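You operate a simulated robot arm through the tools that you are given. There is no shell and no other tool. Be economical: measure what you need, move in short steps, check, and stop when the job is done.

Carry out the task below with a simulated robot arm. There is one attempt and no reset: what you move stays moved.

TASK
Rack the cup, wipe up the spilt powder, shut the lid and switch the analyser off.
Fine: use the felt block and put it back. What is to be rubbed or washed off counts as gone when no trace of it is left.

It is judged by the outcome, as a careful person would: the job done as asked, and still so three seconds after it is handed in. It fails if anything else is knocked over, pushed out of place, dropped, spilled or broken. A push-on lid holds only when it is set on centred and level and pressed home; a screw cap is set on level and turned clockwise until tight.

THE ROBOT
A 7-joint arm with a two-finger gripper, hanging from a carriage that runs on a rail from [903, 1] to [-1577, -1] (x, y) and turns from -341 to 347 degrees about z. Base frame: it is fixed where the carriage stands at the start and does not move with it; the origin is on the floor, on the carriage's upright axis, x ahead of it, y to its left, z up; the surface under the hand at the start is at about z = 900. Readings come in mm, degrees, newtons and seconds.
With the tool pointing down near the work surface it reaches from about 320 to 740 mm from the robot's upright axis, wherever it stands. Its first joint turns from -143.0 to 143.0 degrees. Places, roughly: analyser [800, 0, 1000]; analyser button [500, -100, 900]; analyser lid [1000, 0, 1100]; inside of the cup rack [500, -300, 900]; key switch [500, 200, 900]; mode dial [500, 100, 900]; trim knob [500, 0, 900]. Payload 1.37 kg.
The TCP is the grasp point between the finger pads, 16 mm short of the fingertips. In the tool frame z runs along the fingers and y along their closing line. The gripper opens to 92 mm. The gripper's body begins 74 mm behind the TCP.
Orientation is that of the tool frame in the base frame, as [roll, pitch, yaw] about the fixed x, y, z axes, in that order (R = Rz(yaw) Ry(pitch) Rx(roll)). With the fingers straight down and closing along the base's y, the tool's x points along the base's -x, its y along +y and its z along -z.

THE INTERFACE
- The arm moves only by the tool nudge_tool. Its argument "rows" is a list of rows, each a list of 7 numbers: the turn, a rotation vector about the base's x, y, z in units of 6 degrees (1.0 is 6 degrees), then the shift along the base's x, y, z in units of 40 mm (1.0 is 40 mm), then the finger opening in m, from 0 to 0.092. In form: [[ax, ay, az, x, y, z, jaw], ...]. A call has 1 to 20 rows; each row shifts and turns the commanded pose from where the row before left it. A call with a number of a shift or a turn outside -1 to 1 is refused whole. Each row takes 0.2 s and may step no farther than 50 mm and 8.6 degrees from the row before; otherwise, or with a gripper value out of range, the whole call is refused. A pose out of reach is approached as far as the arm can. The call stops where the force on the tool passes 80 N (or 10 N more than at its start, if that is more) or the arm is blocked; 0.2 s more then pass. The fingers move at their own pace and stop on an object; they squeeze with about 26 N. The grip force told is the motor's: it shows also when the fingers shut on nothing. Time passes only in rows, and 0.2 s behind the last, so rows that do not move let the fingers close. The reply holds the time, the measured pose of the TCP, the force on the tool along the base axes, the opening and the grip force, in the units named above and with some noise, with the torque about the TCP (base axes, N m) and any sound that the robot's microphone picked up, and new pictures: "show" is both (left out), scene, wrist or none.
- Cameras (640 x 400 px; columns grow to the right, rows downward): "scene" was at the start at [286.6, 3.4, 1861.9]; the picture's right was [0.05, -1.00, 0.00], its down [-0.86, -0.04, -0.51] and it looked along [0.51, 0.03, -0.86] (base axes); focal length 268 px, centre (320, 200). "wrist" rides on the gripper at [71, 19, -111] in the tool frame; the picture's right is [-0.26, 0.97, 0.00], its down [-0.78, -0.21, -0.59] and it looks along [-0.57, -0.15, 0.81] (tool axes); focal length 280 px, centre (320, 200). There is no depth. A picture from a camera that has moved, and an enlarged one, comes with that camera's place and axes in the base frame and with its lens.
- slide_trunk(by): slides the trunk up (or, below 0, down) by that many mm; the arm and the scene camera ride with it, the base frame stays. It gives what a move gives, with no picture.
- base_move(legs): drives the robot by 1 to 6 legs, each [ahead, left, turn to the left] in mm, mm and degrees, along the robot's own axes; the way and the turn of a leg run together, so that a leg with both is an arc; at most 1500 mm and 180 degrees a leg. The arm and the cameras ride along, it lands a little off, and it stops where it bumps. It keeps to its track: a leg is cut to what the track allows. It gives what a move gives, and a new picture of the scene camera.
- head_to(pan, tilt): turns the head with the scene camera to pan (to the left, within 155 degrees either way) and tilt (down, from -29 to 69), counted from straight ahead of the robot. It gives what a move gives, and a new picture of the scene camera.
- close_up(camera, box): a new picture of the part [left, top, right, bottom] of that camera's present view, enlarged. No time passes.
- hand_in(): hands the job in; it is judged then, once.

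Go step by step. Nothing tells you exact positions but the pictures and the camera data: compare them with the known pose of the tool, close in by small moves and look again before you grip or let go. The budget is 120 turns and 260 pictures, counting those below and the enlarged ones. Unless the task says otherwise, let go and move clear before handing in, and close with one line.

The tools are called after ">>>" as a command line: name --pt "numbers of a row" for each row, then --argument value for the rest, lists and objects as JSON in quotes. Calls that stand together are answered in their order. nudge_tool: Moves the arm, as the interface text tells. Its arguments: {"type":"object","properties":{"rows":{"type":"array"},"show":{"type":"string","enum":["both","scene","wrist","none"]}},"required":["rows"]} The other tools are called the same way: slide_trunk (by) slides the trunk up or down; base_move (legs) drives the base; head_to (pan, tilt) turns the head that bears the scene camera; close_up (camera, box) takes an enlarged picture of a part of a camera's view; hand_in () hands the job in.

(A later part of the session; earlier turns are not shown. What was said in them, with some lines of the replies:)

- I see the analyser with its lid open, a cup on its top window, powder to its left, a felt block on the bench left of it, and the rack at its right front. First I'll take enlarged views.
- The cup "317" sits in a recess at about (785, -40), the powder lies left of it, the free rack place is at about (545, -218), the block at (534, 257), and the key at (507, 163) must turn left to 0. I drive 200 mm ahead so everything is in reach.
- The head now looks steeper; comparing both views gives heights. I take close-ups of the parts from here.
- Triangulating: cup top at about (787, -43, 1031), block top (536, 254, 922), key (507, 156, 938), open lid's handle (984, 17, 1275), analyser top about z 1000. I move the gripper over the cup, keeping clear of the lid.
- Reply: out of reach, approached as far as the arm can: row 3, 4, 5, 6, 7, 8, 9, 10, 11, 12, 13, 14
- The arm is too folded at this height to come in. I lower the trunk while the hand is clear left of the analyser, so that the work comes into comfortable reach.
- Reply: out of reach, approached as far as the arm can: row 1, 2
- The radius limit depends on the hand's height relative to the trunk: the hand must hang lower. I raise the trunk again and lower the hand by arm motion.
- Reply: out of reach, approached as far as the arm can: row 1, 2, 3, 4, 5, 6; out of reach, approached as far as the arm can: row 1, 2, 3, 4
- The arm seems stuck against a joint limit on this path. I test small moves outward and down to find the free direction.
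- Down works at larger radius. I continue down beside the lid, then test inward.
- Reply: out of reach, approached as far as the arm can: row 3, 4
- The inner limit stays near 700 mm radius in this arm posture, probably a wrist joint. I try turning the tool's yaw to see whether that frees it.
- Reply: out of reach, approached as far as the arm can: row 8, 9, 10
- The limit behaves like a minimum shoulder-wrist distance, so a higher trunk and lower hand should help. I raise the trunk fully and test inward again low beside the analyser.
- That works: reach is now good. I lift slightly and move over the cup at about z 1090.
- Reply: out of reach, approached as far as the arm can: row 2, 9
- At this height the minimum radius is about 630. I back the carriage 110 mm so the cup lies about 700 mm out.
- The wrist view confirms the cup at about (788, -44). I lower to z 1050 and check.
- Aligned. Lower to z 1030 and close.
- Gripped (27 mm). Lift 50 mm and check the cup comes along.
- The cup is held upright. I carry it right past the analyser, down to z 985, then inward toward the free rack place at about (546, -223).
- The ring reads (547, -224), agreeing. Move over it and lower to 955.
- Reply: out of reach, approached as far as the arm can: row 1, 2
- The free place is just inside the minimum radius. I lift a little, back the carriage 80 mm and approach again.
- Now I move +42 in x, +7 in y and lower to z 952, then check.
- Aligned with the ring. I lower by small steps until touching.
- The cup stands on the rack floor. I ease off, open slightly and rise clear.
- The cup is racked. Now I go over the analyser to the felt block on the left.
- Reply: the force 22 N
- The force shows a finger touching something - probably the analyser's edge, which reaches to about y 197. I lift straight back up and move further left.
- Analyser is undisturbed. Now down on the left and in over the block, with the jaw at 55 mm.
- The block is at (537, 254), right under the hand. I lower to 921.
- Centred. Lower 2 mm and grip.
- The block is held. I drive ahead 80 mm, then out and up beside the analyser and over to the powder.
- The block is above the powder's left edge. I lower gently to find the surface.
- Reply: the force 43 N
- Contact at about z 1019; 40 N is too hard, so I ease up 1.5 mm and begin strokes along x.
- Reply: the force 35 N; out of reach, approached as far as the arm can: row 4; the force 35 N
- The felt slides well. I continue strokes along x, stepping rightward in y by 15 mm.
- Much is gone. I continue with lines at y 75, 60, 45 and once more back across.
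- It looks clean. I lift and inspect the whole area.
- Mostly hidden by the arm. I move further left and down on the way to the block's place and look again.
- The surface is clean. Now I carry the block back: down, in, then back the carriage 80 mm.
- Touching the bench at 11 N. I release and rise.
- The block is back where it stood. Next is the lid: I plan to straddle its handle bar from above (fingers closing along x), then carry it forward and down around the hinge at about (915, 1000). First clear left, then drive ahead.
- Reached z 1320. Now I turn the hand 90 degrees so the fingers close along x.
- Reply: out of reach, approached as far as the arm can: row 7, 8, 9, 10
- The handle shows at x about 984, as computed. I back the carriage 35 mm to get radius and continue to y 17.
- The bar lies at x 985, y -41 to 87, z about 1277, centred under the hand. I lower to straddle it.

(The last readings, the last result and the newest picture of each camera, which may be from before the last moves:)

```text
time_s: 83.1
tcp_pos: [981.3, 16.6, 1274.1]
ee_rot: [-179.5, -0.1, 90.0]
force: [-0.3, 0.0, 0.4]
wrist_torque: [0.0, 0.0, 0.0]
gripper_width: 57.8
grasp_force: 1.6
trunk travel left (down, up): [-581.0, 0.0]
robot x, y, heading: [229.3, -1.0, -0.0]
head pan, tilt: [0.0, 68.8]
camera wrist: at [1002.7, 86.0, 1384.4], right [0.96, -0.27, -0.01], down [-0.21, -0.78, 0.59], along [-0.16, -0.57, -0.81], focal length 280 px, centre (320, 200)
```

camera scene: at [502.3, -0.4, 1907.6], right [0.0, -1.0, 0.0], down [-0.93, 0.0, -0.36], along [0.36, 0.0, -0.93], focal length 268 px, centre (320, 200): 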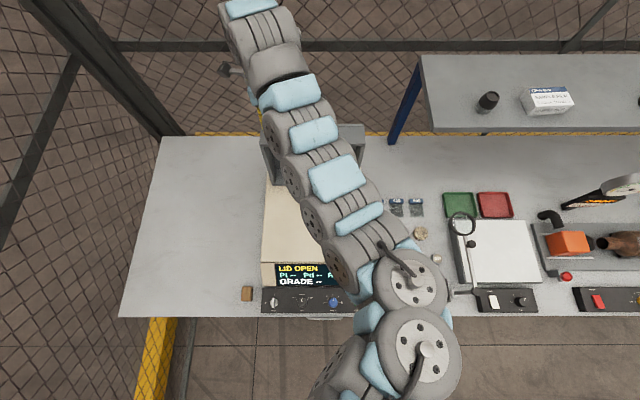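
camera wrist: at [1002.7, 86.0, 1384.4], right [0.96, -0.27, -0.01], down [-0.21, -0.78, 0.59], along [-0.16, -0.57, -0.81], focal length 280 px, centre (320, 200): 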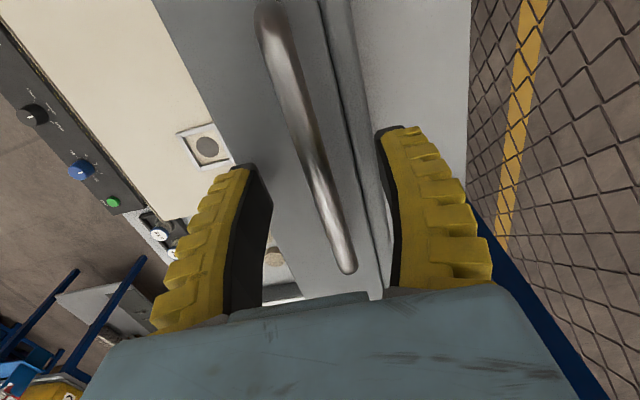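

The bar is between the fingers. I narrow the jaw to a loose straddle and pull back with the carriage in steps, checking force.

>>> nudge_tool --pt "0 0 0 0.08 0 0 0.022" --pt "0 0 0 0 0 0 0.022" --show "none"

>>> base_move --legs '[[-70, 0, 0]]'

>>> nudge_tool --pt "0 0 0 0 0 0 0.022" --show "wrist"

```text
time_s: 83.7
tcp_pos: [986.2, 17.4, 1274.5]
ee_rot: [-179.4, -0.1, 89.8]
force: [-0.1, -0.8, 0.2]
wrist_torque: [0.02, 0.0, 0.01]
gripper_width: 26.0
grasp_force: 3.4
trunk travel left (down, up): [-581.0, 0.0]
robot x, y, heading: [227.5, 0.6, 0.0]
head pan, tilt: [0.0, 68.8]
```

```text
time_s: 84.7
tcp_pos: [917.7, 17.4, 1275.4]
ee_rot: [-179.5, 0.0, 89.8]
force: [2.5, 0.3, -1.5]
wrist_torque: [0.0, 0.04, 0.05]
gripper_width: 27.7
grasp_force: 3.6
trunk travel left (down, up): [-581.0, 0.0]
robot x, y, heading: [157.2, 1.9, -0.0]
head pan, tilt: [0.0, 68.8]
camera scene: at [433.9, -0.7, 1907.6], right [0.0, -1.0, 0.0], down [-0.93, 0.0, -0.36], along [0.36, 0.0, -0.93], focal length 268 px, centre (320, 200)
```

scene: 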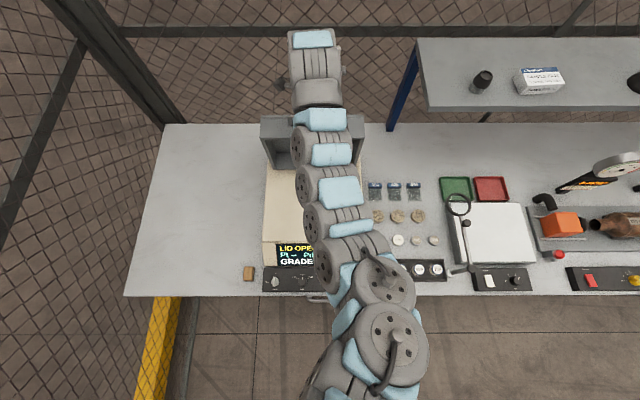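

```text
time_s: 85.1
tcp_pos: [917.8, 18.5, 1274.7]
ee_rot: [-179.6, 0.0, 89.9]
force: [2.2, -0.9, -1.4]
wrist_torque: [0.01, 0.02, 0.06]
gripper_width: 27.7
grasp_force: 4.1
trunk travel left (down, up): [-581.0, 0.0]
robot x, y, heading: [159.4, -1.0, -0.1]
head pan, tilt: [0.0, 68.8]
camera wrist: at [938.2, 86.9, 1385.5], right [0.96, -0.27, -0.01], down [-0.21, -0.78, 0.59], along [-0.16, -0.57, -0.81], focal length 280 px, centre (320, 200)
```

wrist: 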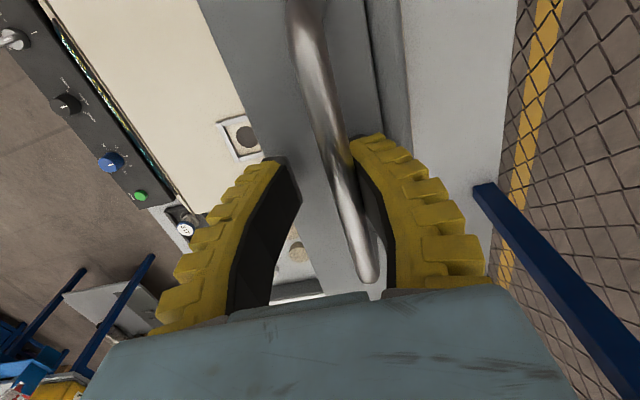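

The lid follows with almost no force and is near its top point. Continue 60 mm more.

>>> base_move --legs '[[-60, 0, 0]]'

>>> nudge_tool --pt "0 0 0 0 0 0 0.022" --show "wrist"

```text
time_s: 86.1
tcp_pos: [857.7, 17.9, 1274.7]
ee_rot: [-179.5, 0.0, 89.8]
force: [2.0, 0.0, -1.6]
wrist_torque: [-0.03, -0.02, 0.0]
gripper_width: 27.3
grasp_force: 3.3
trunk travel left (down, up): [-581.0, 0.0]
robot x, y, heading: [98.6, -3.4, -0.2]
head pan, tilt: [0.0, 68.8]
camera scene: at [374.0, -0.8, 1907.6], right [0.0, -1.0, 0.0], down [-0.93, 0.0, -0.36], along [0.36, 0.0, -0.93], focal length 268 px, centre (320, 200)
```

scene: 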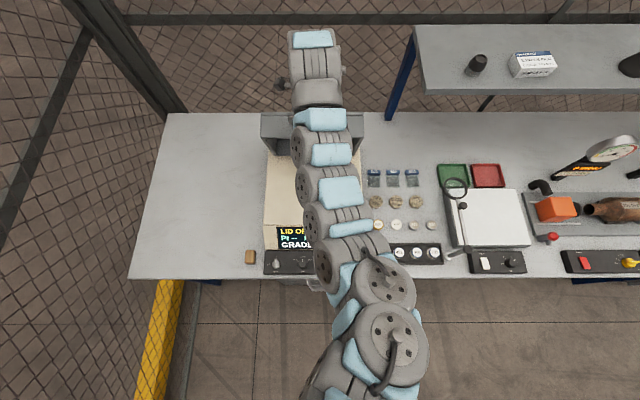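

```text
time_s: 86.5
tcp_pos: [858.4, 17.3, 1274.4]
ee_rot: [-179.6, -0.1, 89.8]
force: [2.4, -0.6, -0.8]
wrist_torque: [0.0, 0.03, 0.02]
gripper_width: 27.2
grasp_force: 4.1
trunk travel left (down, up): [-581.0, 0.0]
robot x, y, heading: [100.2, -1.2, -0.3]
head pan, tilt: [0.0, 68.8]
camera wrist: at [878.3, 86.7, 1385.6], right [0.96, -0.27, -0.01], down [-0.21, -0.78, 0.59], along [-0.16, -0.57, -0.81], focal length 280 px, centre (320, 200)
```

wrist: 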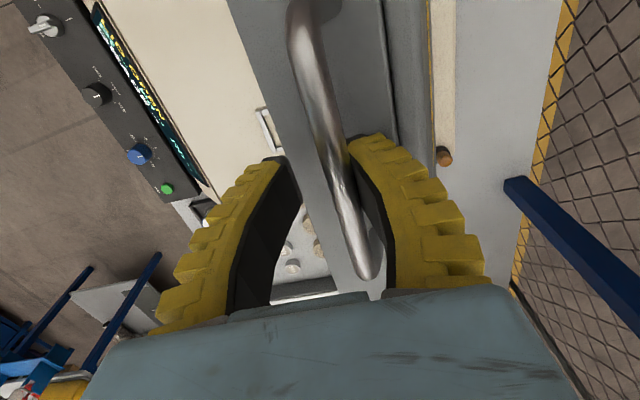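

The lid moves against a slight hinge friction and stays put. I continue by carriage steps with small lowering to follow the arc.

>>> base_move --legs '[[-60, 0, 0]]'

>>> nudge_tool --pt "0 0 0 0 0 -0.2 0.022" --show "none"

>>> base_move --legs '[[-20, 0, 0]]'

>>> nudge_tool --pt "0 0 0 0 0 -0.25 0.022" --pt "0 0 0 0 0 0 0.022" --show "wrist"

```text
time_s: 87.4
tcp_pos: [798.6, 18.5, 1274.5]
ee_rot: [-179.5, -0.1, 89.8]
force: [0.5, -0.5, -0.6]
wrist_torque: [-0.02, 0.01, 0.02]
gripper_width: 26.4
grasp_force: 3.5
trunk travel left (down, up): [-581.0, 0.0]
robot x, y, heading: [44.1, -3.0, 0.3]
head pan, tilt: [0.0, 68.8]
camera scene: at [315.6, -0.5, 1907.7], right [0.0, -1.0, 0.0], down [-0.93, 0.0, -0.36], along [0.36, 0.0, -0.93], focal length 268 px, centre (320, 200)
```

scene: 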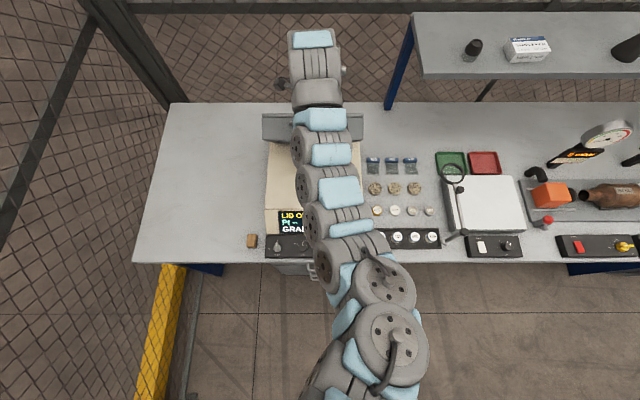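

```text
time_s: 87.8
tcp_pos: [800.6, 18.5, 1266.6]
ee_rot: [-179.5, -0.2, 89.8]
force: [1.6, 0.3, -0.2]
wrist_torque: [0.01, 0.01, -0.02]
gripper_width: 26.3
grasp_force: 3.3
trunk travel left (down, up): [-581.0, 0.0]
robot x, y, heading: [38.7, -3.1, -0.1]
head pan, tilt: [0.0, 68.8]
```

```text
time_s: 88.6
tcp_pos: [779.6, 19.2, 1266.3]
ee_rot: [-179.5, -0.1, 89.9]
force: [0.0, 0.4, -0.2]
wrist_torque: [0.03, 0.01, 0.04]
gripper_width: 26.0
grasp_force: 3.3
trunk travel left (down, up): [-581.0, 0.0]
robot x, y, heading: [20.9, 0.0, -0.3]
head pan, tilt: [0.0, 68.8]
camera scene: at [295.6, -0.4, 1907.6], right [0.0, -1.0, 0.0], down [-0.93, 0.0, -0.36], along [0.36, 0.0, -0.93], focal length 268 px, centre (320, 200)
```

scene: 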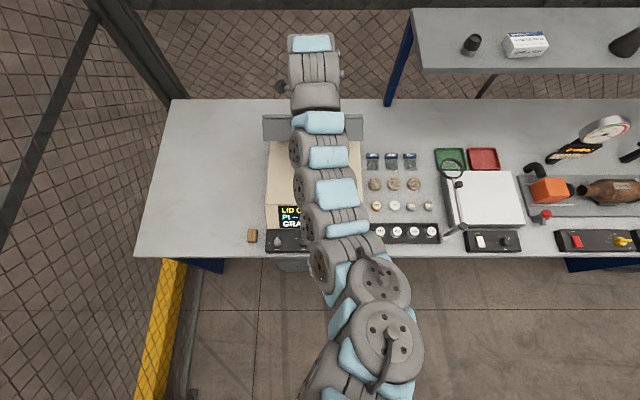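

```text
time_s: 89.2
tcp_pos: [779.8, 20.3, 1257.2]
ee_rot: [-179.5, -0.3, 89.9]
force: [-0.2, 0.3, -1.1]
wrist_torque: [0.04, 0.03, 0.0]
gripper_width: 26.2
grasp_force: 2.5
trunk travel left (down, up): [-581.0, 0.0]
robot x, y, heading: [19.3, -1.6, 0.0]
head pan, tilt: [0.0, 68.8]
camera wrist: at [800.1, 88.6, 1366.8], right [0.96, -0.26, -0.01], down [-0.21, -0.78, 0.59], along [-0.16, -0.57, -0.81], focal length 280 px, centre (320, 200)
```

wrist: 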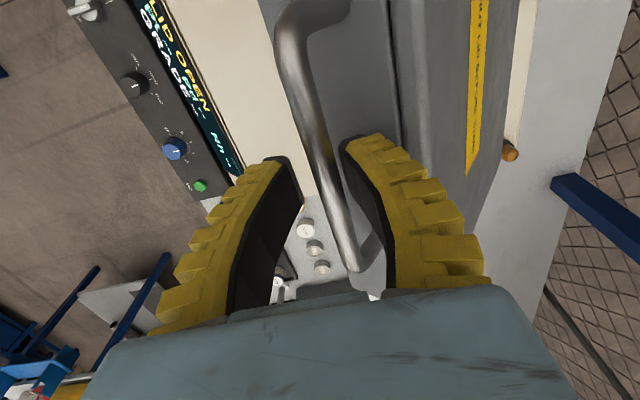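

Good tracking: the bar is at (785, 1259), as predicted. Continue.

>>> base_move --legs '[[-25, 0, 0]]'

>>> nudge_tool --pt "0 0 0 0 0 -0.25 0.022" --pt "0 0 0 0 0 -0.25 0.022" --show "none"

>>> base_move --legs '[[-25, 0, 0]]'

>>> nudge_tool --pt "0 0 0 0 0 -0.25 0.022" --pt "0 0 0 0 0 -0.25 0.022" --show "wrist"

```text
time_s: 90.0
tcp_pos: [754.0, 18.9, 1256.9]
ee_rot: [-179.4, -0.1, 89.8]
force: [-0.1, -0.6, 0.2]
wrist_torque: [-0.01, 0.02, 0.02]
gripper_width: 26.1
grasp_force: 2.7
trunk travel left (down, up): [-581.0, 0.0]
robot x, y, heading: [-5.1, -0.6, -0.2]
head pan, tilt: [0.0, 68.8]
camera scene: at [270.4, -0.4, 1907.6], right [0.0, -1.0, 0.0], down [-0.93, 0.0, -0.36], along [0.36, 0.0, -0.93], focal length 268 px, centre (320, 200)
```

scene: 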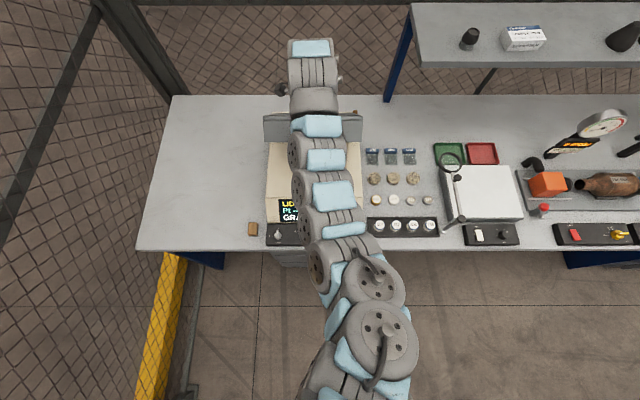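

```text
time_s: 90.6
tcp_pos: [753.6, 18.4, 1234.8]
ee_rot: [-179.6, -0.1, 89.9]
force: [-0.1, 0.1, 0.4]
wrist_torque: [0.03, 0.02, 0.0]
gripper_width: 26.1
grasp_force: 3.3
trunk travel left (down, up): [-581.0, 0.0]
robot x, y, heading: [-6.3, 3.9, -0.2]
head pan, tilt: [0.0, 68.8]
```

```text
time_s: 91.4
tcp_pos: [728.9, 18.3, 1235.8]
ee_rot: [-179.6, -0.1, 89.9]
force: [0.6, 0.0, -1.0]
wrist_torque: [0.0, 0.02, -0.01]
gripper_width: 26.1
grasp_force: 3.3
trunk travel left (down, up): [-581.0, 0.0]
robot x, y, heading: [-28.9, 2.4, -0.1]
head pan, tilt: [0.0, 68.8]
camera scene: at [245.4, -0.4, 1907.7], right [0.0, -1.0, 0.0], down [-0.93, 0.0, -0.36], along [0.36, 0.0, -0.93], focal length 268 px, centre (320, 200)
```

scene: 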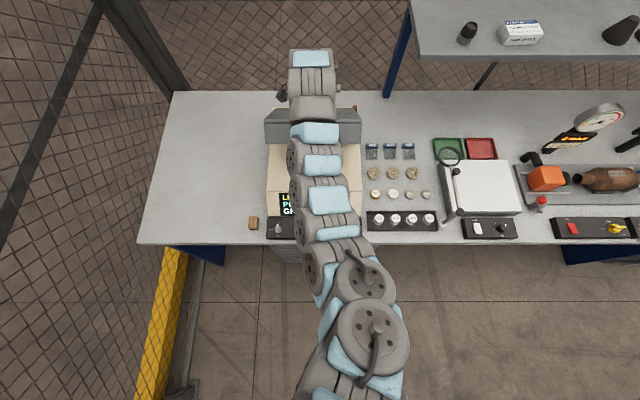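

```text
time_s: 92.0
tcp_pos: [729.9, 19.1, 1214.5]
ee_rot: [-179.5, -0.1, 89.9]
force: [0.3, 0.1, 0.3]
wrist_torque: [-0.03, -0.02, -0.01]
gripper_width: 26.1
grasp_force: 2.9
trunk travel left (down, up): [-581.0, 0.0]
robot x, y, heading: [-30.5, 0.4, 0.2]
head pan, tilt: [0.0, 68.8]
camera wrist: at [750.3, 88.5, 1324.7], right [0.96, -0.26, -0.01], down [-0.21, -0.78, 0.59], along [-0.16, -0.57, -0.81], focal length 280 px, centre (320, 200)
```

wrist: 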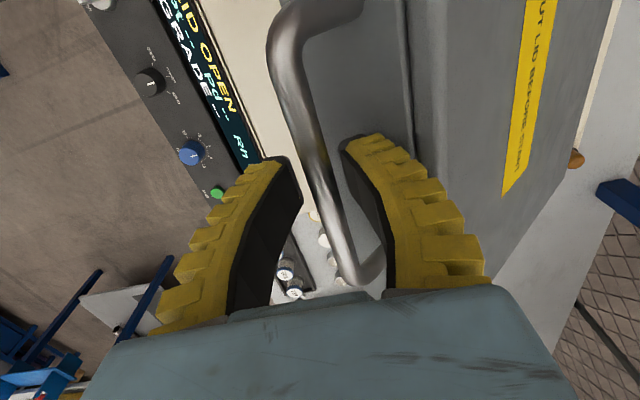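

Bar at (731, 1226). One more carriage step, then I grip the bar lightly at its height and lower along the arc with the arm.

>>> base_move --legs '[[-25, 0, 0]]'

>>> nudge_tool --pt "0 0 0 0 0 -0.25 0.022" --pt "0 0 0 0 0 -0.15 0.022" --pt "0 0 0 0 0 0 0.022" --show "wrist"

```text
time_s: 92.8
tcp_pos: [704.3, 19.9, 1214.1]
ee_rot: [-179.5, 0.0, 89.8]
force: [-0.1, 0.2, 0.3]
wrist_torque: [0.0, 0.01, -0.01]
gripper_width: 26.2
grasp_force: 2.8
trunk travel left (down, up): [-581.0, 0.0]
robot x, y, heading: [-54.0, 2.2, -0.3]
head pan, tilt: [0.0, 68.8]
camera scene: at [219.8, -0.4, 1907.7], right [0.0, -1.0, 0.0], down [-0.93, 0.0, -0.36], along [0.36, 0.0, -0.93], focal length 268 px, centre (320, 200)
```

scene: 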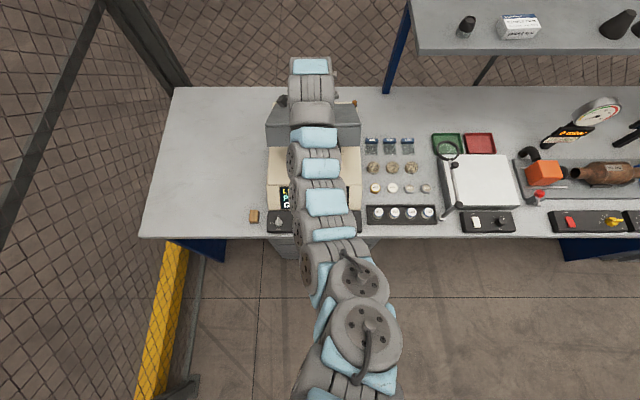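

```text
time_s: 93.6
tcp_pos: [705.1, 19.3, 1200.3]
ee_rot: [-179.5, -0.1, 89.9]
force: [0.0, 0.0, 0.2]
wrist_torque: [0.01, 0.0, 0.01]
gripper_width: 25.9
grasp_force: 3.2
trunk travel left (down, up): [-581.0, 0.0]
robot x, y, heading: [-56.7, -2.2, -0.3]
head pan, tilt: [0.0, 68.8]
camera wrist: at [724.8, 88.9, 1309.1], right [0.96, -0.26, -0.01], down [-0.21, -0.78, 0.59], along [-0.16, -0.57, -0.81], focal length 280 px, centre (320, 200)
```

wrist: 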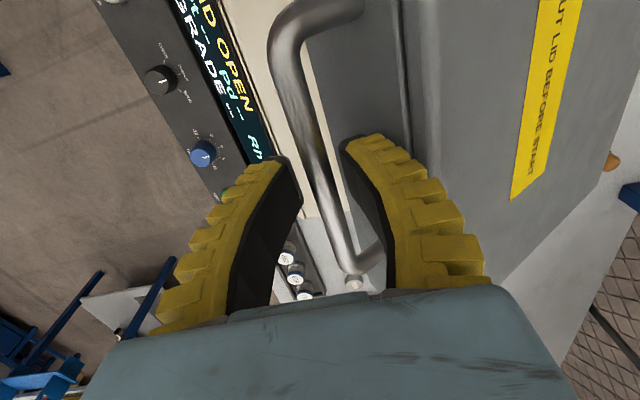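

The bar sits right at the TCP. I grip it and follow the arc down to about 20 degrees.

>>> nudge_tool --pt "0 0 0 0 0 0 0.0" --pt "0 0 0 0 0 0 0.0" --pt "0 0 0 -0.388 0 -0.438 0.0" --pt "0 0 0 -0.37 0 -0.5 0.0" --pt "0 0 0 -0.325 0 -0.53 0.0" --pt "0 0 0 -0.278 0 -0.558 0.0" --pt "0 0 0 -0.185 0 -0.46 0.0" --pt "0 0 0 0 0 0 0.0"

```text
time_s: 95.4
tcp_pos: [645.5, 20.4, 1101.1]
ee_rot: [-179.7, 0.0, 89.8]
force: [18.1, -4.8, -7.6]
wrist_torque: [-0.1, -0.18, 0.21]
gripper_width: 6.1
grasp_force: 28.1
trunk travel left (down, up): [-581.0, 0.0]
robot x, y, heading: [-56.0, 0.4, 0.1]
head pan, tilt: [0.0, 68.8]
camera scene: at [220.4, -0.6, 1908.1], right [0.0, -1.0, 0.0], down [-0.93, 0.0, -0.36], along [0.36, 0.0, -0.93], focal length 268 px, centre (320, 200)
camera wrist: at [665.1, 89.0, 1211.1], right [0.96, -0.26, -0.01], down [-0.21, -0.78, 0.59], along [-0.16, -0.57, -0.81], focal length 280 px, centre (320, 200)
```

scene: 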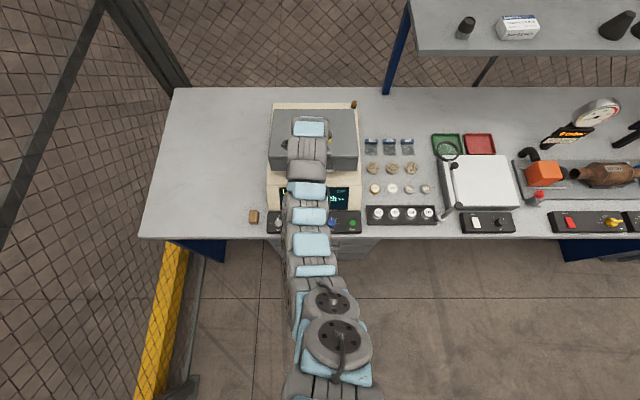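
wrist: 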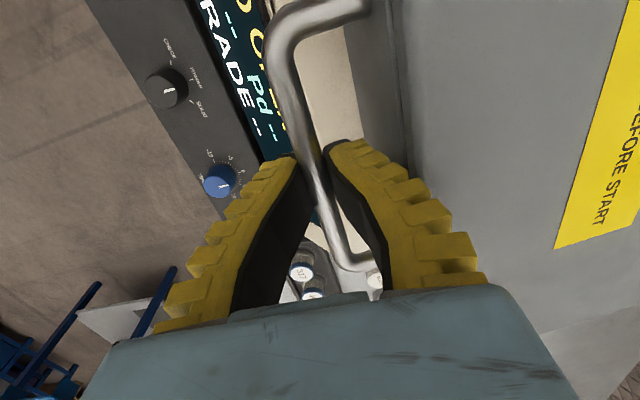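

There's 18 N pulling the hand toward +x, so the arc is slightly tighter than I set. I continue down with less backward motion.

>>> nudge_tool --pt "0 0 0 0.05 0 -0.35 0.0" --pt "0 0 0 0 0 -0.35 0.0" --pt "0 0 0 -0.02 0 -0.3 0.0" --pt "0 0 0 0 0 0 0.0" --show "wrist"

```text
time_s: 96.4
tcp_pos: [634.7, 19.9, 1056.4]
ee_rot: [-178.8, -0.1, 89.9]
force: [-51.7, -1.1, 13.5]
wrist_torque: [-0.22, -1.56, 0.15]
gripper_width: 6.0
grasp_force: 28.0
trunk travel left (down, up): [-581.0, 0.0]
robot x, y, heading: [-54.9, -5.3, -0.1]
head pan, tilt: [0.0, 68.8]
camera wrist: at [656.7, 89.5, 1166.2], right [0.96, -0.26, -0.02], down [-0.2, -0.78, 0.59], along [-0.17, -0.57, -0.81], focal length 280 px, centre (320, 200)
```

wrist: 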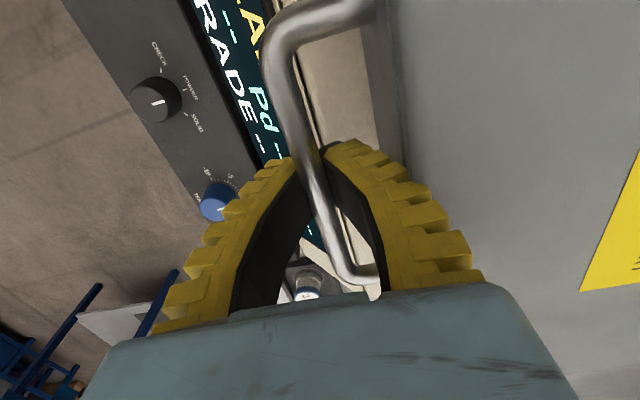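

Now the handle pushes the hand toward -x; I ease 9 mm back and check.

>>> nudge_tool --pt "0 0 0 -0.15 0 0 0.0" --pt "0 0 0 -0.12 0 0 0.0" --pt "0 0 0 0 0 0 0.0" --show "none"

```text
time_s: 97.2
tcp_pos: [636.2, 20.8, 1061.9]
ee_rot: [-179.9, -0.1, 89.9]
force: [6.4, -0.2, -3.0]
wrist_torque: [-0.05, -0.33, 0.17]
gripper_width: 5.9
grasp_force: 28.6
trunk travel left (down, up): [-581.0, 0.0]
robot x, y, heading: [-55.3, -0.8, -0.1]
head pan, tilt: [0.0, 68.8]
```

Relaxed. Continue the last part down in small steps.

>>> nudge_tool --pt "0 0 0 -0.06 0 -0.2 0.0" --pt "0 0 0 -0.03 0 -0.2 0.0" --pt "0 0 0 0 0 0 0.0" --show "wrist"

```text
time_s: 98.0
tcp_pos: [632.4, 19.8, 1045.5]
ee_rot: [-179.8, 0.0, 89.9]
force: [8.9, 2.3, 13.2]
wrist_torque: [-0.26, -1.62, 0.26]
gripper_width: 6.1
grasp_force: 28.5
trunk travel left (down, up): [-581.0, 0.0]
robot x, y, heading: [-56.7, 3.3, -0.1]
head pan, tilt: [0.0, 68.8]
camera wrist: at [652.7, 89.5, 1156.2], right [0.96, -0.26, 0.0], down [-0.21, -0.78, 0.59], along [-0.16, -0.57, -0.81], focal length 280 px, centre (320, 200)
```

wrist: 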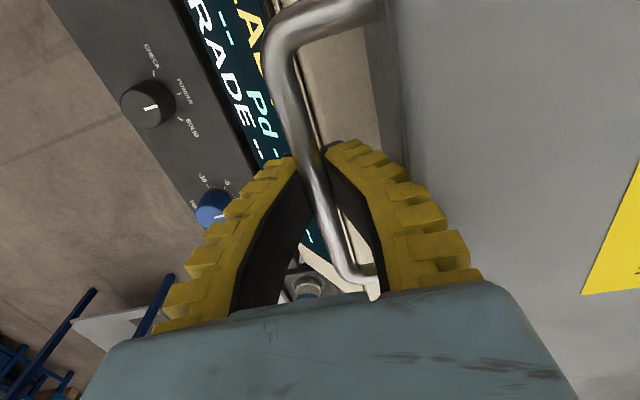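

>>> nudge_tool --pt "0 0 0 0 0 -0.1 0.0" --pt "0 0 0 0 0 -0.1 0.0" --pt "0 0 0 0 0 0 0.0" --show "scene"

>>> close_up --camera "scene" --box '[260, 90, 370, 240]'

```text
time_s: 98.5
tcp_pos: [632.0, 20.6, 1044.6]
ee_rot: [-179.9, -0.3, 90.0]
force: [-26.4, 0.2, 48.2]
wrist_torque: [-0.04, -2.83, 0.05]
gripper_width: 5.9
grasp_force: 27.9
trunk travel left (down, up): [-581.0, 0.0]
robot x, y, heading: [-55.8, -1.8, -0.3]
head pan, tilt: [0.0, 68.8]
stopped in row 2: the force on the tool passed its limit at 94 N (the readings are from after the stop); the commanded pose is now the measured one
camera scene: at [218.8, -0.3, 1908.1], right [0.0, -1.0, 0.0], down [-0.93, 0.0, -0.36], along [0.36, 0.0, -0.93], focal length 268 px, centre (320, 200)
```

scene: 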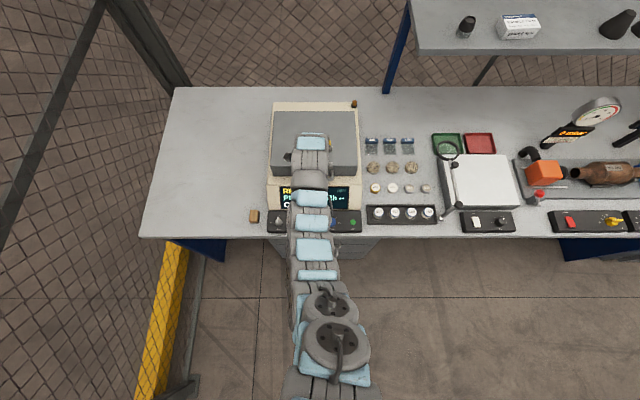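

```text
2.67 times, centred on (315, 165) of scene
camera zoom: at [218.8, -0.3, 1908.1], right [0.0, -1.0, 0.0], down [-0.93, 0.0, -0.36], along [0.36, 0.0, -0.93], focal length 715 px, centre (333, 293)
```

zoom: 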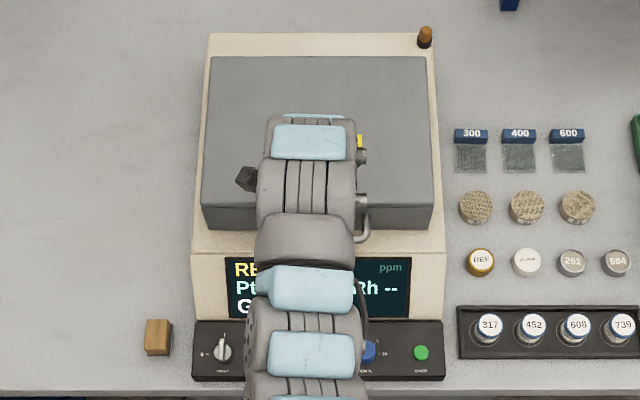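

The display now begins "RE…" (ready), so the lid is shut. I open the jaw and rise off the handle.

>>> nudge_tool --pt "0 0 0 0 0 0 0.025" --pt "0 0 0 0 0 0 0.03" --pt "0 0 0 0 0 0.3 0.03" --pt "0 0 0 0 0 0.5 0.03" --pt "0 0 0 0 0 0.5 0.03" --show "wrist"

```text
time_s: 99.7
tcp_pos: [631.0, 20.0, 1093.4]
ee_rot: [-179.7, -0.1, 89.9]
force: [-0.3, -0.1, 0.4]
wrist_torque: [0.02, -0.02, 0.0]
gripper_width: 33.6
grasp_force: 2.6
trunk travel left (down, up): [-581.0, 0.0]
robot x, y, heading: [-60.0, 0.5, -0.3]
head pan, tilt: [0.0, 68.8]
camera wrist: at [650.7, 88.9, 1203.4], right [0.96, -0.26, -0.01], down [-0.21, -0.78, 0.59], along [-0.16, -0.57, -0.81], focal length 280 px, centre (320, 200)
```

wrist: 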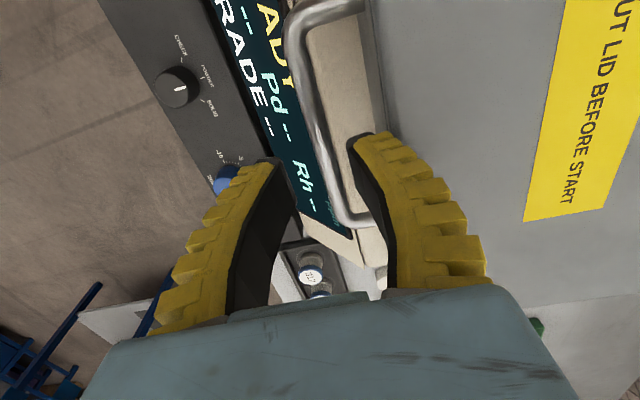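

The lid is shut and free. Now the key: I turn the hand back 90 degrees, drive back 60 mm and go over the key at (507, 156).

>>> nudge_tool --pt "0 0 1 0 0 0.1 0.04" --pt "0 0 1 0 0 0.1 0.04" --pt "0 0 1 0 0 0 0.04" --pt "0 0 1 0 0 0 0.04" --pt "0 0 1 0 0 0 0.04" --pt "0 0 1 0 0 0 0.04" --pt "0 0 1 0 0 0 0.04" --pt "0 0 1 0 0 0 0.04" --pt "0 0 1 0 0 0 0.04" --pt "0 0 1 0 0 0 0.04" --pt "0 0 1 0 0 0 0.04" --pt "0 0 1 0 0 0 0.04" --pt "0 0 1 0 0 0 0.04" --pt "0 0 1 0 0 0 0.04" --pt "0 0 1 0 0 0 0.04" --show "none"

>>> base_move --legs '[[-65, 0, 0]]'

>>> nudge_tool --pt "0 0 0 -0.4 0.85 -0.35 0.04" --pt "0 0 0 -0.4 0.85 -0.35 0.04" --pt "0 0 0 -0.4 0.85 -0.35 0.04" --pt "0 0 0 -0.35 0.85 -0.35 0.04"

```text
time_s: 102.9
tcp_pos: [631.4, 19.5, 1102.8]
ee_rot: [-179.8, -0.2, -180.0]
force: [0.8, 0.9, -0.9]
wrist_torque: [0.0, 0.04, -0.01]
gripper_width: 43.3
grasp_force: 2.3
trunk travel left (down, up): [-581.0, 0.0]
robot x, y, heading: [-54.0, 0.6, -0.1]
head pan, tilt: [0.0, 68.8]
```

```text
time_s: 103.9
tcp_pos: [565.2, 20.3, 1102.7]
ee_rot: [-179.7, -0.1, 179.9]
force: [0.3, -0.1, -1.1]
wrist_torque: [0.0, 0.03, 0.04]
gripper_width: 43.5
grasp_force: 2.6
trunk travel left (down, up): [-581.0, 0.0]
robot x, y, heading: [-123.6, -0.8, -0.0]
head pan, tilt: [0.0, 68.8]
camera scene: at [154.4, -0.6, 1907.6], right [0.0, -1.0, 0.0], down [-0.93, 0.0, -0.36], along [0.36, 0.0, -0.93], focal length 268 px, centre (320, 200)
```

scene: 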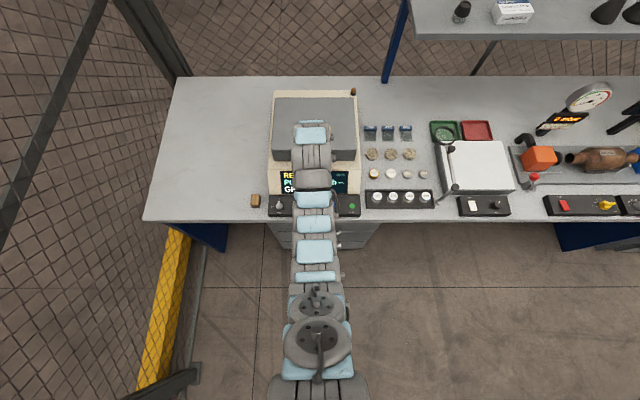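

```text
time_s: 104.9
tcp_pos: [504.3, 152.9, 1046.5]
ee_rot: [-179.8, 0.0, -180.0]
force: [-0.6, -1.0, 0.8]
wrist_torque: [0.05, 0.01, -0.01]
gripper_width: 43.1
grasp_force: 2.9
trunk travel left (down, up): [-581.0, 0.0]
robot x, y, heading: [-123.5, 3.4, 0.1]
head pan, tilt: [0.0, 68.8]
camera scene: at [154.4, -0.7, 1907.6], right [0.0, -1.0, 0.0], down [-0.93, 0.0, -0.36], along [0.36, 0.0, -0.93], focal length 268 px, centre (320, 200)
camera wrist: at [434.8, 172.4, 1157.1], right [0.26, 0.96, -0.01], down [0.78, -0.21, 0.59], along [0.57, -0.16, -0.81], focal length 280 px, centre (320, 200)
```

scene: 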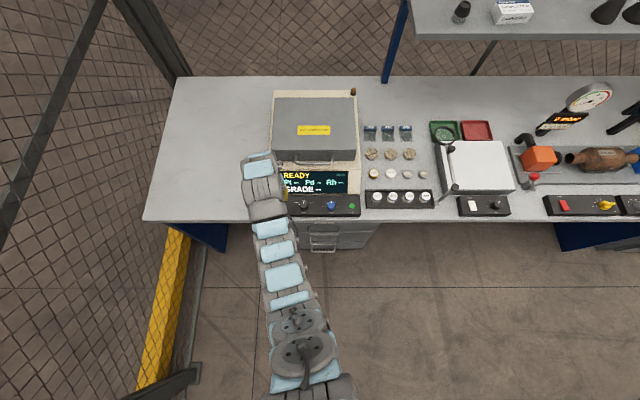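
wrist: 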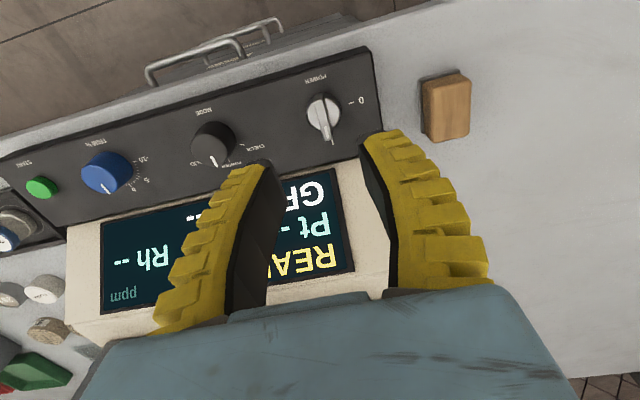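

The display says READY. The key is at about (508, 154). I zoom to judge its shape and height.

>>> close_up --camera "wrist" --box '[280, 65, 380, 165]'

>>> nudge_tool --pt "0 0 0 0.05 0.02 -0.6 0.035" --pt "0 0 0 0 0 -0.6 0.035" --show "wrist"

```text
4.00 times, centred on (330, 115) of wrist
camera zoom: at [434.8, 172.4, 1157.1], right [0.26, 0.96, -0.01], down [0.78, -0.21, 0.59], along [0.57, -0.16, -0.81], focal length 1122 px, centre (280, 540)
```

zoom: 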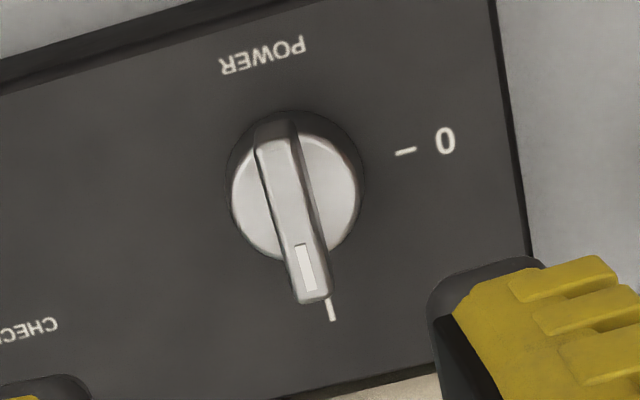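

```text
time_s: 105.5
tcp_pos: [508.9, 157.0, 998.0]
ee_rot: [-179.7, -0.1, 179.9]
force: [0.9, -0.2, 0.1]
wrist_torque: [0.03, 0.01, 0.03]
gripper_width: 38.3
grasp_force: 2.9
trunk travel left (down, up): [-581.0, 0.0]
robot x, y, heading: [-118.4, -1.3, -0.1]
head pan, tilt: [0.0, 68.8]
camera wrist: at [437.7, 175.9, 1108.5], right [0.26, 0.96, -0.01], down [0.78, -0.21, 0.59], along [0.57, -0.16, -0.81], focal length 280 px, centre (320, 200)
```

wrist: 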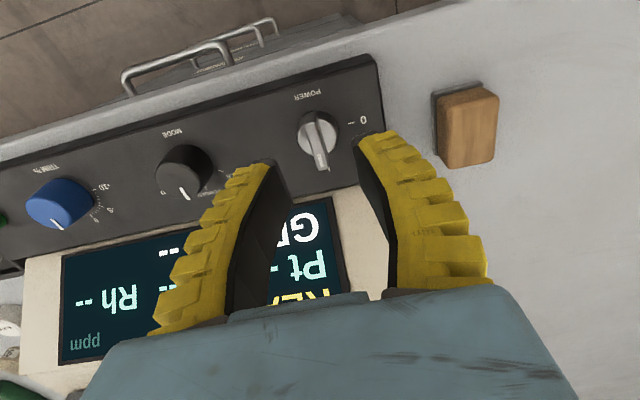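

>>> nudge_tool --pt "0 0 0 -0.06 -0.04 -0.6 0.035" --pt "0 0 0 0 0 -0.4 0.035" --show "wrist"

>>> close_up --camera "wrist" --box '[240, 100, 400, 220]'

```text
time_s: 106.1
tcp_pos: [505.4, 156.5, 958.8]
ee_rot: [-179.8, -0.1, 179.9]
force: [0.6, 0.1, -0.4]
wrist_torque: [0.0, -0.01, 0.0]
gripper_width: 38.7
grasp_force: 2.4
trunk travel left (down, up): [-581.0, 0.0]
robot x, y, heading: [-119.4, 0.3, -0.2]
head pan, tilt: [0.0, 68.8]
camera wrist: at [434.6, 174.4, 1069.2], right [0.26, 0.96, -0.01], down [0.78, -0.21, 0.59], along [0.57, -0.16, -0.81], focal length 280 px, centre (320, 200)
```

wrist: 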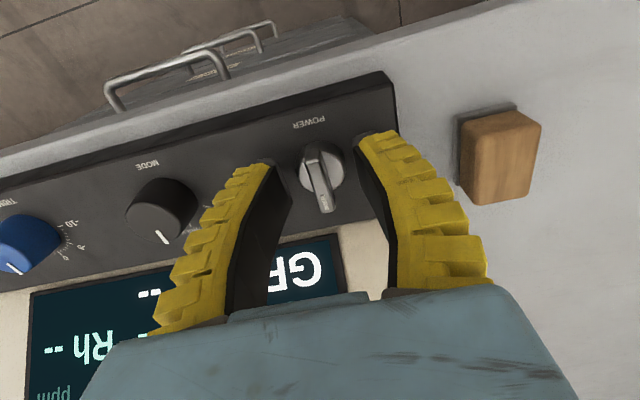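

```text
3.33 times, centred on (320, 160) of wrist
camera zoom: at [434.6, 174.4, 1069.2], right [0.26, 0.96, -0.01], down [0.78, -0.21, 0.59], along [0.57, -0.16, -0.81], focal length 935 px, centre (320, 333)
```

zoom: 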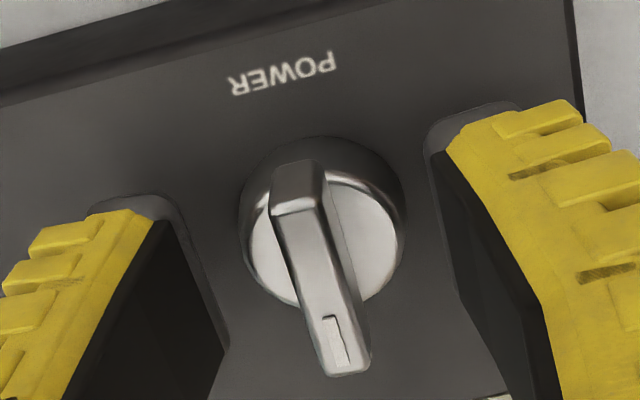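

The blade's top is near z 950, with a round skirt below, so the fingertips should stay above the skirt. I lower 3 mm more and close.

>>> nudge_tool --pt "0 0 0 0.02 -0.04 -0.1 0.035" --pt "0 0 0 0 0 0 0.015" --pt "0 0 0 0 0 0 0.0" --pt "0 0 0 0 0 0 0.0" --show "wrist"

>>> close_up --camera "wrist" --box '[240, 100, 400, 220]'

```text
time_s: 107.1
tcp_pos: [507.1, 155.4, 954.6]
ee_rot: [-179.7, -0.1, 179.9]
force: [-2.3, 3.1, 12.7]
wrist_torque: [0.02, -0.26, 0.01]
gripper_width: 6.5
grasp_force: 28.1
trunk travel left (down, up): [-581.0, 0.0]
robot x, y, heading: [-122.3, -2.1, 0.4]
head pan, tilt: [0.0, 68.8]
camera wrist: at [436.6, 173.8, 1066.4], right [0.26, 0.96, 0.0], down [0.78, -0.21, 0.59], along [0.57, -0.16, -0.81], focal length 280 px, centre (320, 200)
```

wrist: 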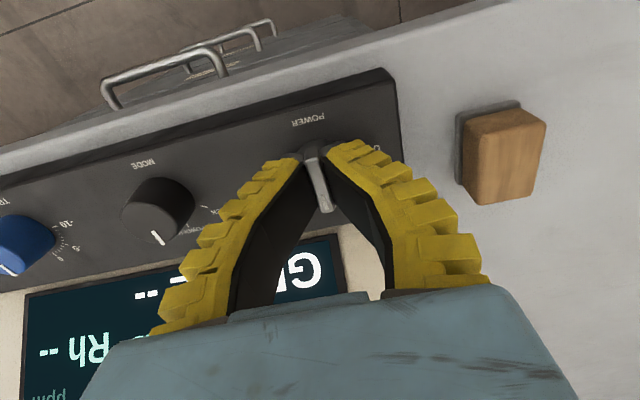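

```text
3.33 times, centred on (320, 160) of wrist
camera zoom: at [436.6, 173.8, 1066.4], right [0.26, 0.96, 0.0], down [0.78, -0.21, 0.59], along [0.57, -0.16, -0.81], focal length 935 px, centre (320, 333)
```

zoom: 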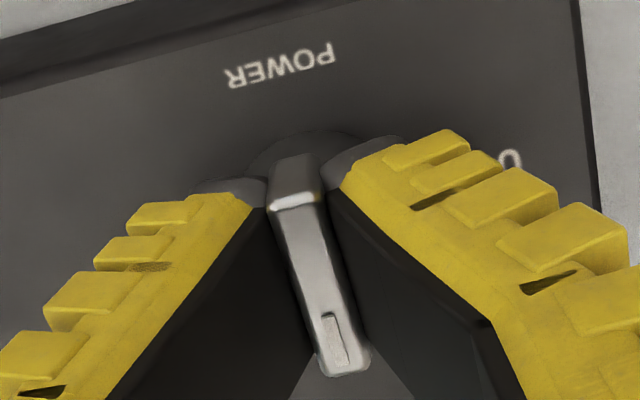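

The blade is gripped. I turn counter-clockwise toward 0.

>>> nudge_tool --pt "0 0 1 0 0 0 0.0" --pt "0 0 1 0 0 0 0.0" --pt "0 0 1 0 0 0 0.0" --pt "0 0 1 0 0 0 0.0" --pt "0 0 1 0 0 0 0.0" --pt "0 0 1 0 0 0 0.0" --pt "0 0 1 0 0 0 0.0" --pt "0 0 1 0 0 0 0.0" --show "wrist"

```text
time_s: 108.9
tcp_pos: [507.7, 154.1, 955.3]
ee_rot: [-179.6, 0.0, -132.0]
force: [5.2, 5.6, 14.8]
wrist_torque: [-0.1, 0.11, 0.01]
gripper_width: 6.1
grasp_force: 28.3
trunk travel left (down, up): [-581.0, 0.0]
robot x, y, heading: [-119.0, -0.1, -0.0]
head pan, tilt: [0.0, 68.8]
camera wrist: at [445.2, 114.3, 1065.8], right [-0.54, 0.84, -0.01], down [0.68, 0.44, 0.59], along [0.5, 0.32, -0.81], focal length 280 px, centre (320, 200)
```

wrist: 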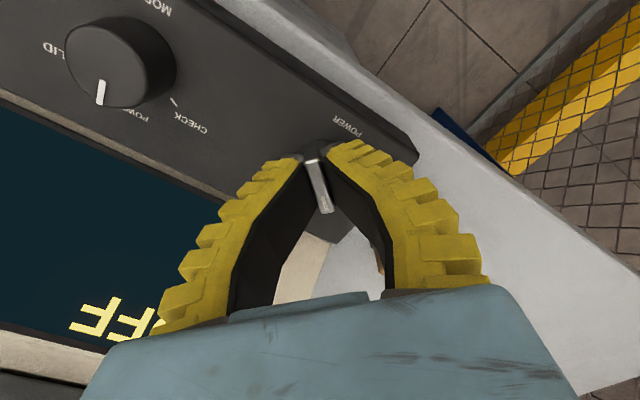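

The display already reads OFF. I complete the turn to the 0 mark.

>>> nudge_tool --pt "0 0 1 0 0 0 0.0" --pt "0 0 1 0 0 0 0.0" --pt "0 0 1 0 0 0 0.0" --pt "0 0 1 0 0 0 0.0" --pt "0 0 1 0 0 0 0.0" --pt "0 0 1 0 0 0 0.0" --pt "0 0 1 0 0 0 0.0" --pt "0 0 0 0 0 0 0.0" --show "wrist"

>>> close_up --camera "wrist" --box '[240, 100, 400, 220]'

```text
time_s: 110.7
tcp_pos: [508.8, 155.3, 955.9]
ee_rot: [-179.5, 0.0, -90.1]
force: [9.7, 7.9, 12.4]
wrist_torque: [-0.06, -0.07, 0.01]
gripper_width: 5.9
grasp_force: 27.8
trunk travel left (down, up): [-581.0, 0.0]
robot x, y, heading: [-119.8, 1.6, 0.3]
head pan, tilt: [0.0, 68.8]
camera wrist: at [487.6, 82.5, 1066.2], right [-0.97, 0.26, -0.01], down [0.21, 0.78, 0.59], along [0.16, 0.57, -0.81], focal length 280 px, centre (320, 200)
```

wrist: 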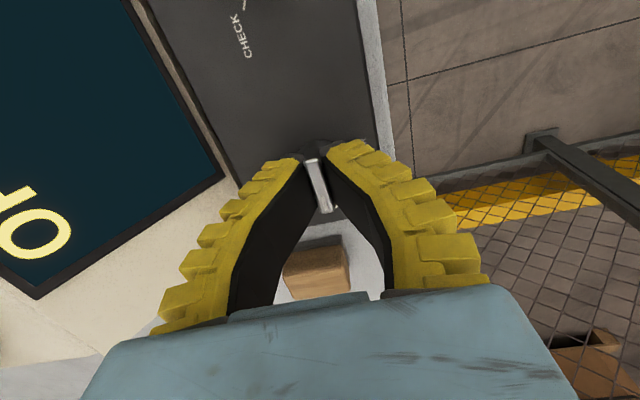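

```text
3.33 times, centred on (320, 160) of wrist
camera zoom: at [487.6, 82.5, 1066.2], right [-0.97, 0.26, -0.01], down [0.21, 0.78, 0.59], along [0.16, 0.57, -0.81], focal length 935 px, centre (320, 333)
```

zoom: 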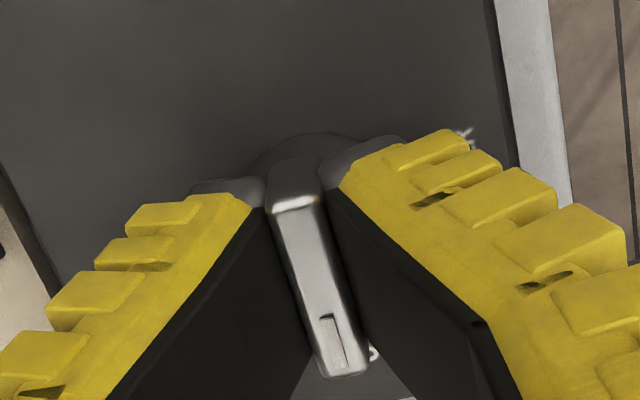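

The key now points at 0. I open the jaw, rise, and draw the hand away to look over everything.

>>> nudge_tool --pt "0 0 0 0 0 0 0.03" --pt "0 0 0 0 0 0 0.035" --pt "0 0 0 0 0 0.4 0.035" --pt "0 0 0 0 0 0.6 0.035" --pt "0 0 0 0 0 0.8 0.035" --show "none"

>>> base_move --legs '[[-250, 0, 0]]'

>>> head_to --pan 0 --tilt 50

```text
time_s: 111.9
tcp_pos: [504.2, 153.2, 1026.4]
ee_rot: [-179.7, -0.1, -90.1]
force: [-0.9, -0.2, 0.0]
wrist_torque: [0.03, -0.03, -0.03]
gripper_width: 38.5
grasp_force: 2.0
trunk travel left (down, up): [-581.0, 0.0]
robot x, y, heading: [-120.8, -4.9, -0.1]
head pan, tilt: [0.0, 68.8]
```

```text
time_s: 113.7
tcp_pos: [253.9, 154.3, 1027.3]
ee_rot: [-179.7, -0.2, -90.0]
force: [-0.8, -0.1, -0.2]
wrist_torque: [-0.01, 0.03, 0.0]
gripper_width: 38.4
grasp_force: 2.4
trunk travel left (down, up): [-581.0, 0.0]
robot x, y, heading: [-372.2, -0.9, 0.1]
head pan, tilt: [0.0, 68.8]
camera scene: at [-96.0, -0.2, 1907.6], right [0.0, -1.0, 0.0], down [-0.93, 0.0, -0.36], along [0.36, 0.0, -0.93], focal length 268 px, centre (320, 200)
```

scene: 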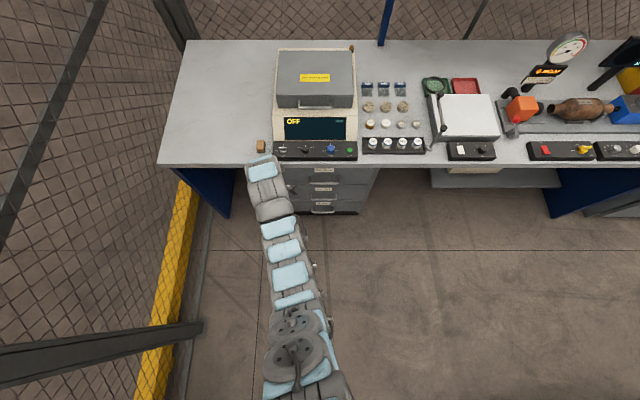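

```text
time_s: 114.5
tcp_pos: [253.7, 155.8, 1027.1]
ee_rot: [-179.7, -0.1, -89.9]
force: [1.2, 0.9, -0.1]
wrist_torque: [0.01, 0.04, -0.05]
gripper_width: 38.5
grasp_force: 2.5
trunk travel left (down, up): [-581.0, 0.0]
robot x, y, heading: [-373.5, -4.4, 0.1]
head pan, tilt: [0.0, 50.0]
camera scene: at [-74.9, -0.2, 1929.5], right [0.0, -1.0, 0.0], down [-0.77, 0.0, -0.64], along [0.64, 0.0, -0.77], focal length 268 px, centre (320, 200)
```

scene: 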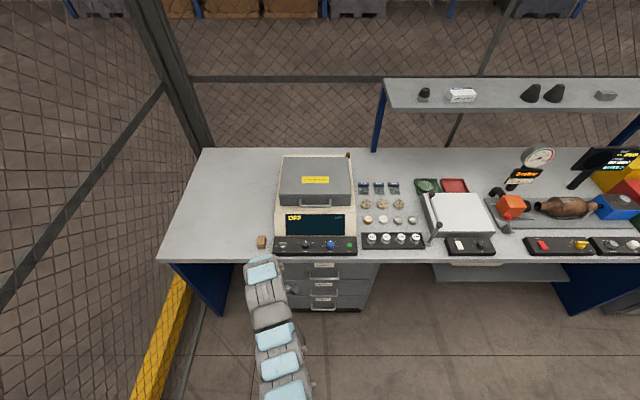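

>>> close_up --camera "scene" --box '[245, 145, 365, 260]'

>>> close_up --camera "scene" --box '[340, 170, 450, 260]'

```text
3.48 times, centred on (305, 202) of scene
camera zoom: at [-74.9, -0.2, 1929.5], right [0.0, -1.0, 0.0], down [-0.77, 0.0, -0.64], along [0.64, 0.0, -0.77], focal length 933 px, centre (372, 191)
```

zoom: 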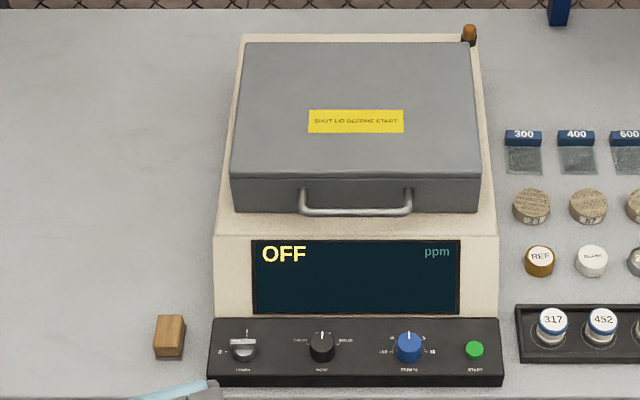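

```text
4.44 times, centred on (395, 215) of scene
camera zoom: at [-74.9, -0.2, 1929.5], right [0.0, -1.0, 0.0], down [-0.77, 0.0, -0.64], along [0.64, 0.0, -0.77], focal length 1192 px, centre (-13, 133)
```

zoom: 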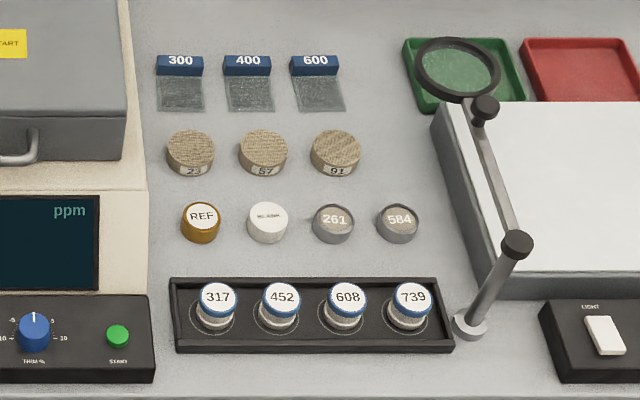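

Cup 317 stands in the rack, the powder is gone, the block is back, the lid is shut, the key points to 0 and the display reads OFF. Handing in.

>>> hand_in

```text
The job is handed in.
```

The job is done and handed in: the cup is racked, the powder is wiped up, the felt block is back in its place, the lid is shut and the analyser is off.
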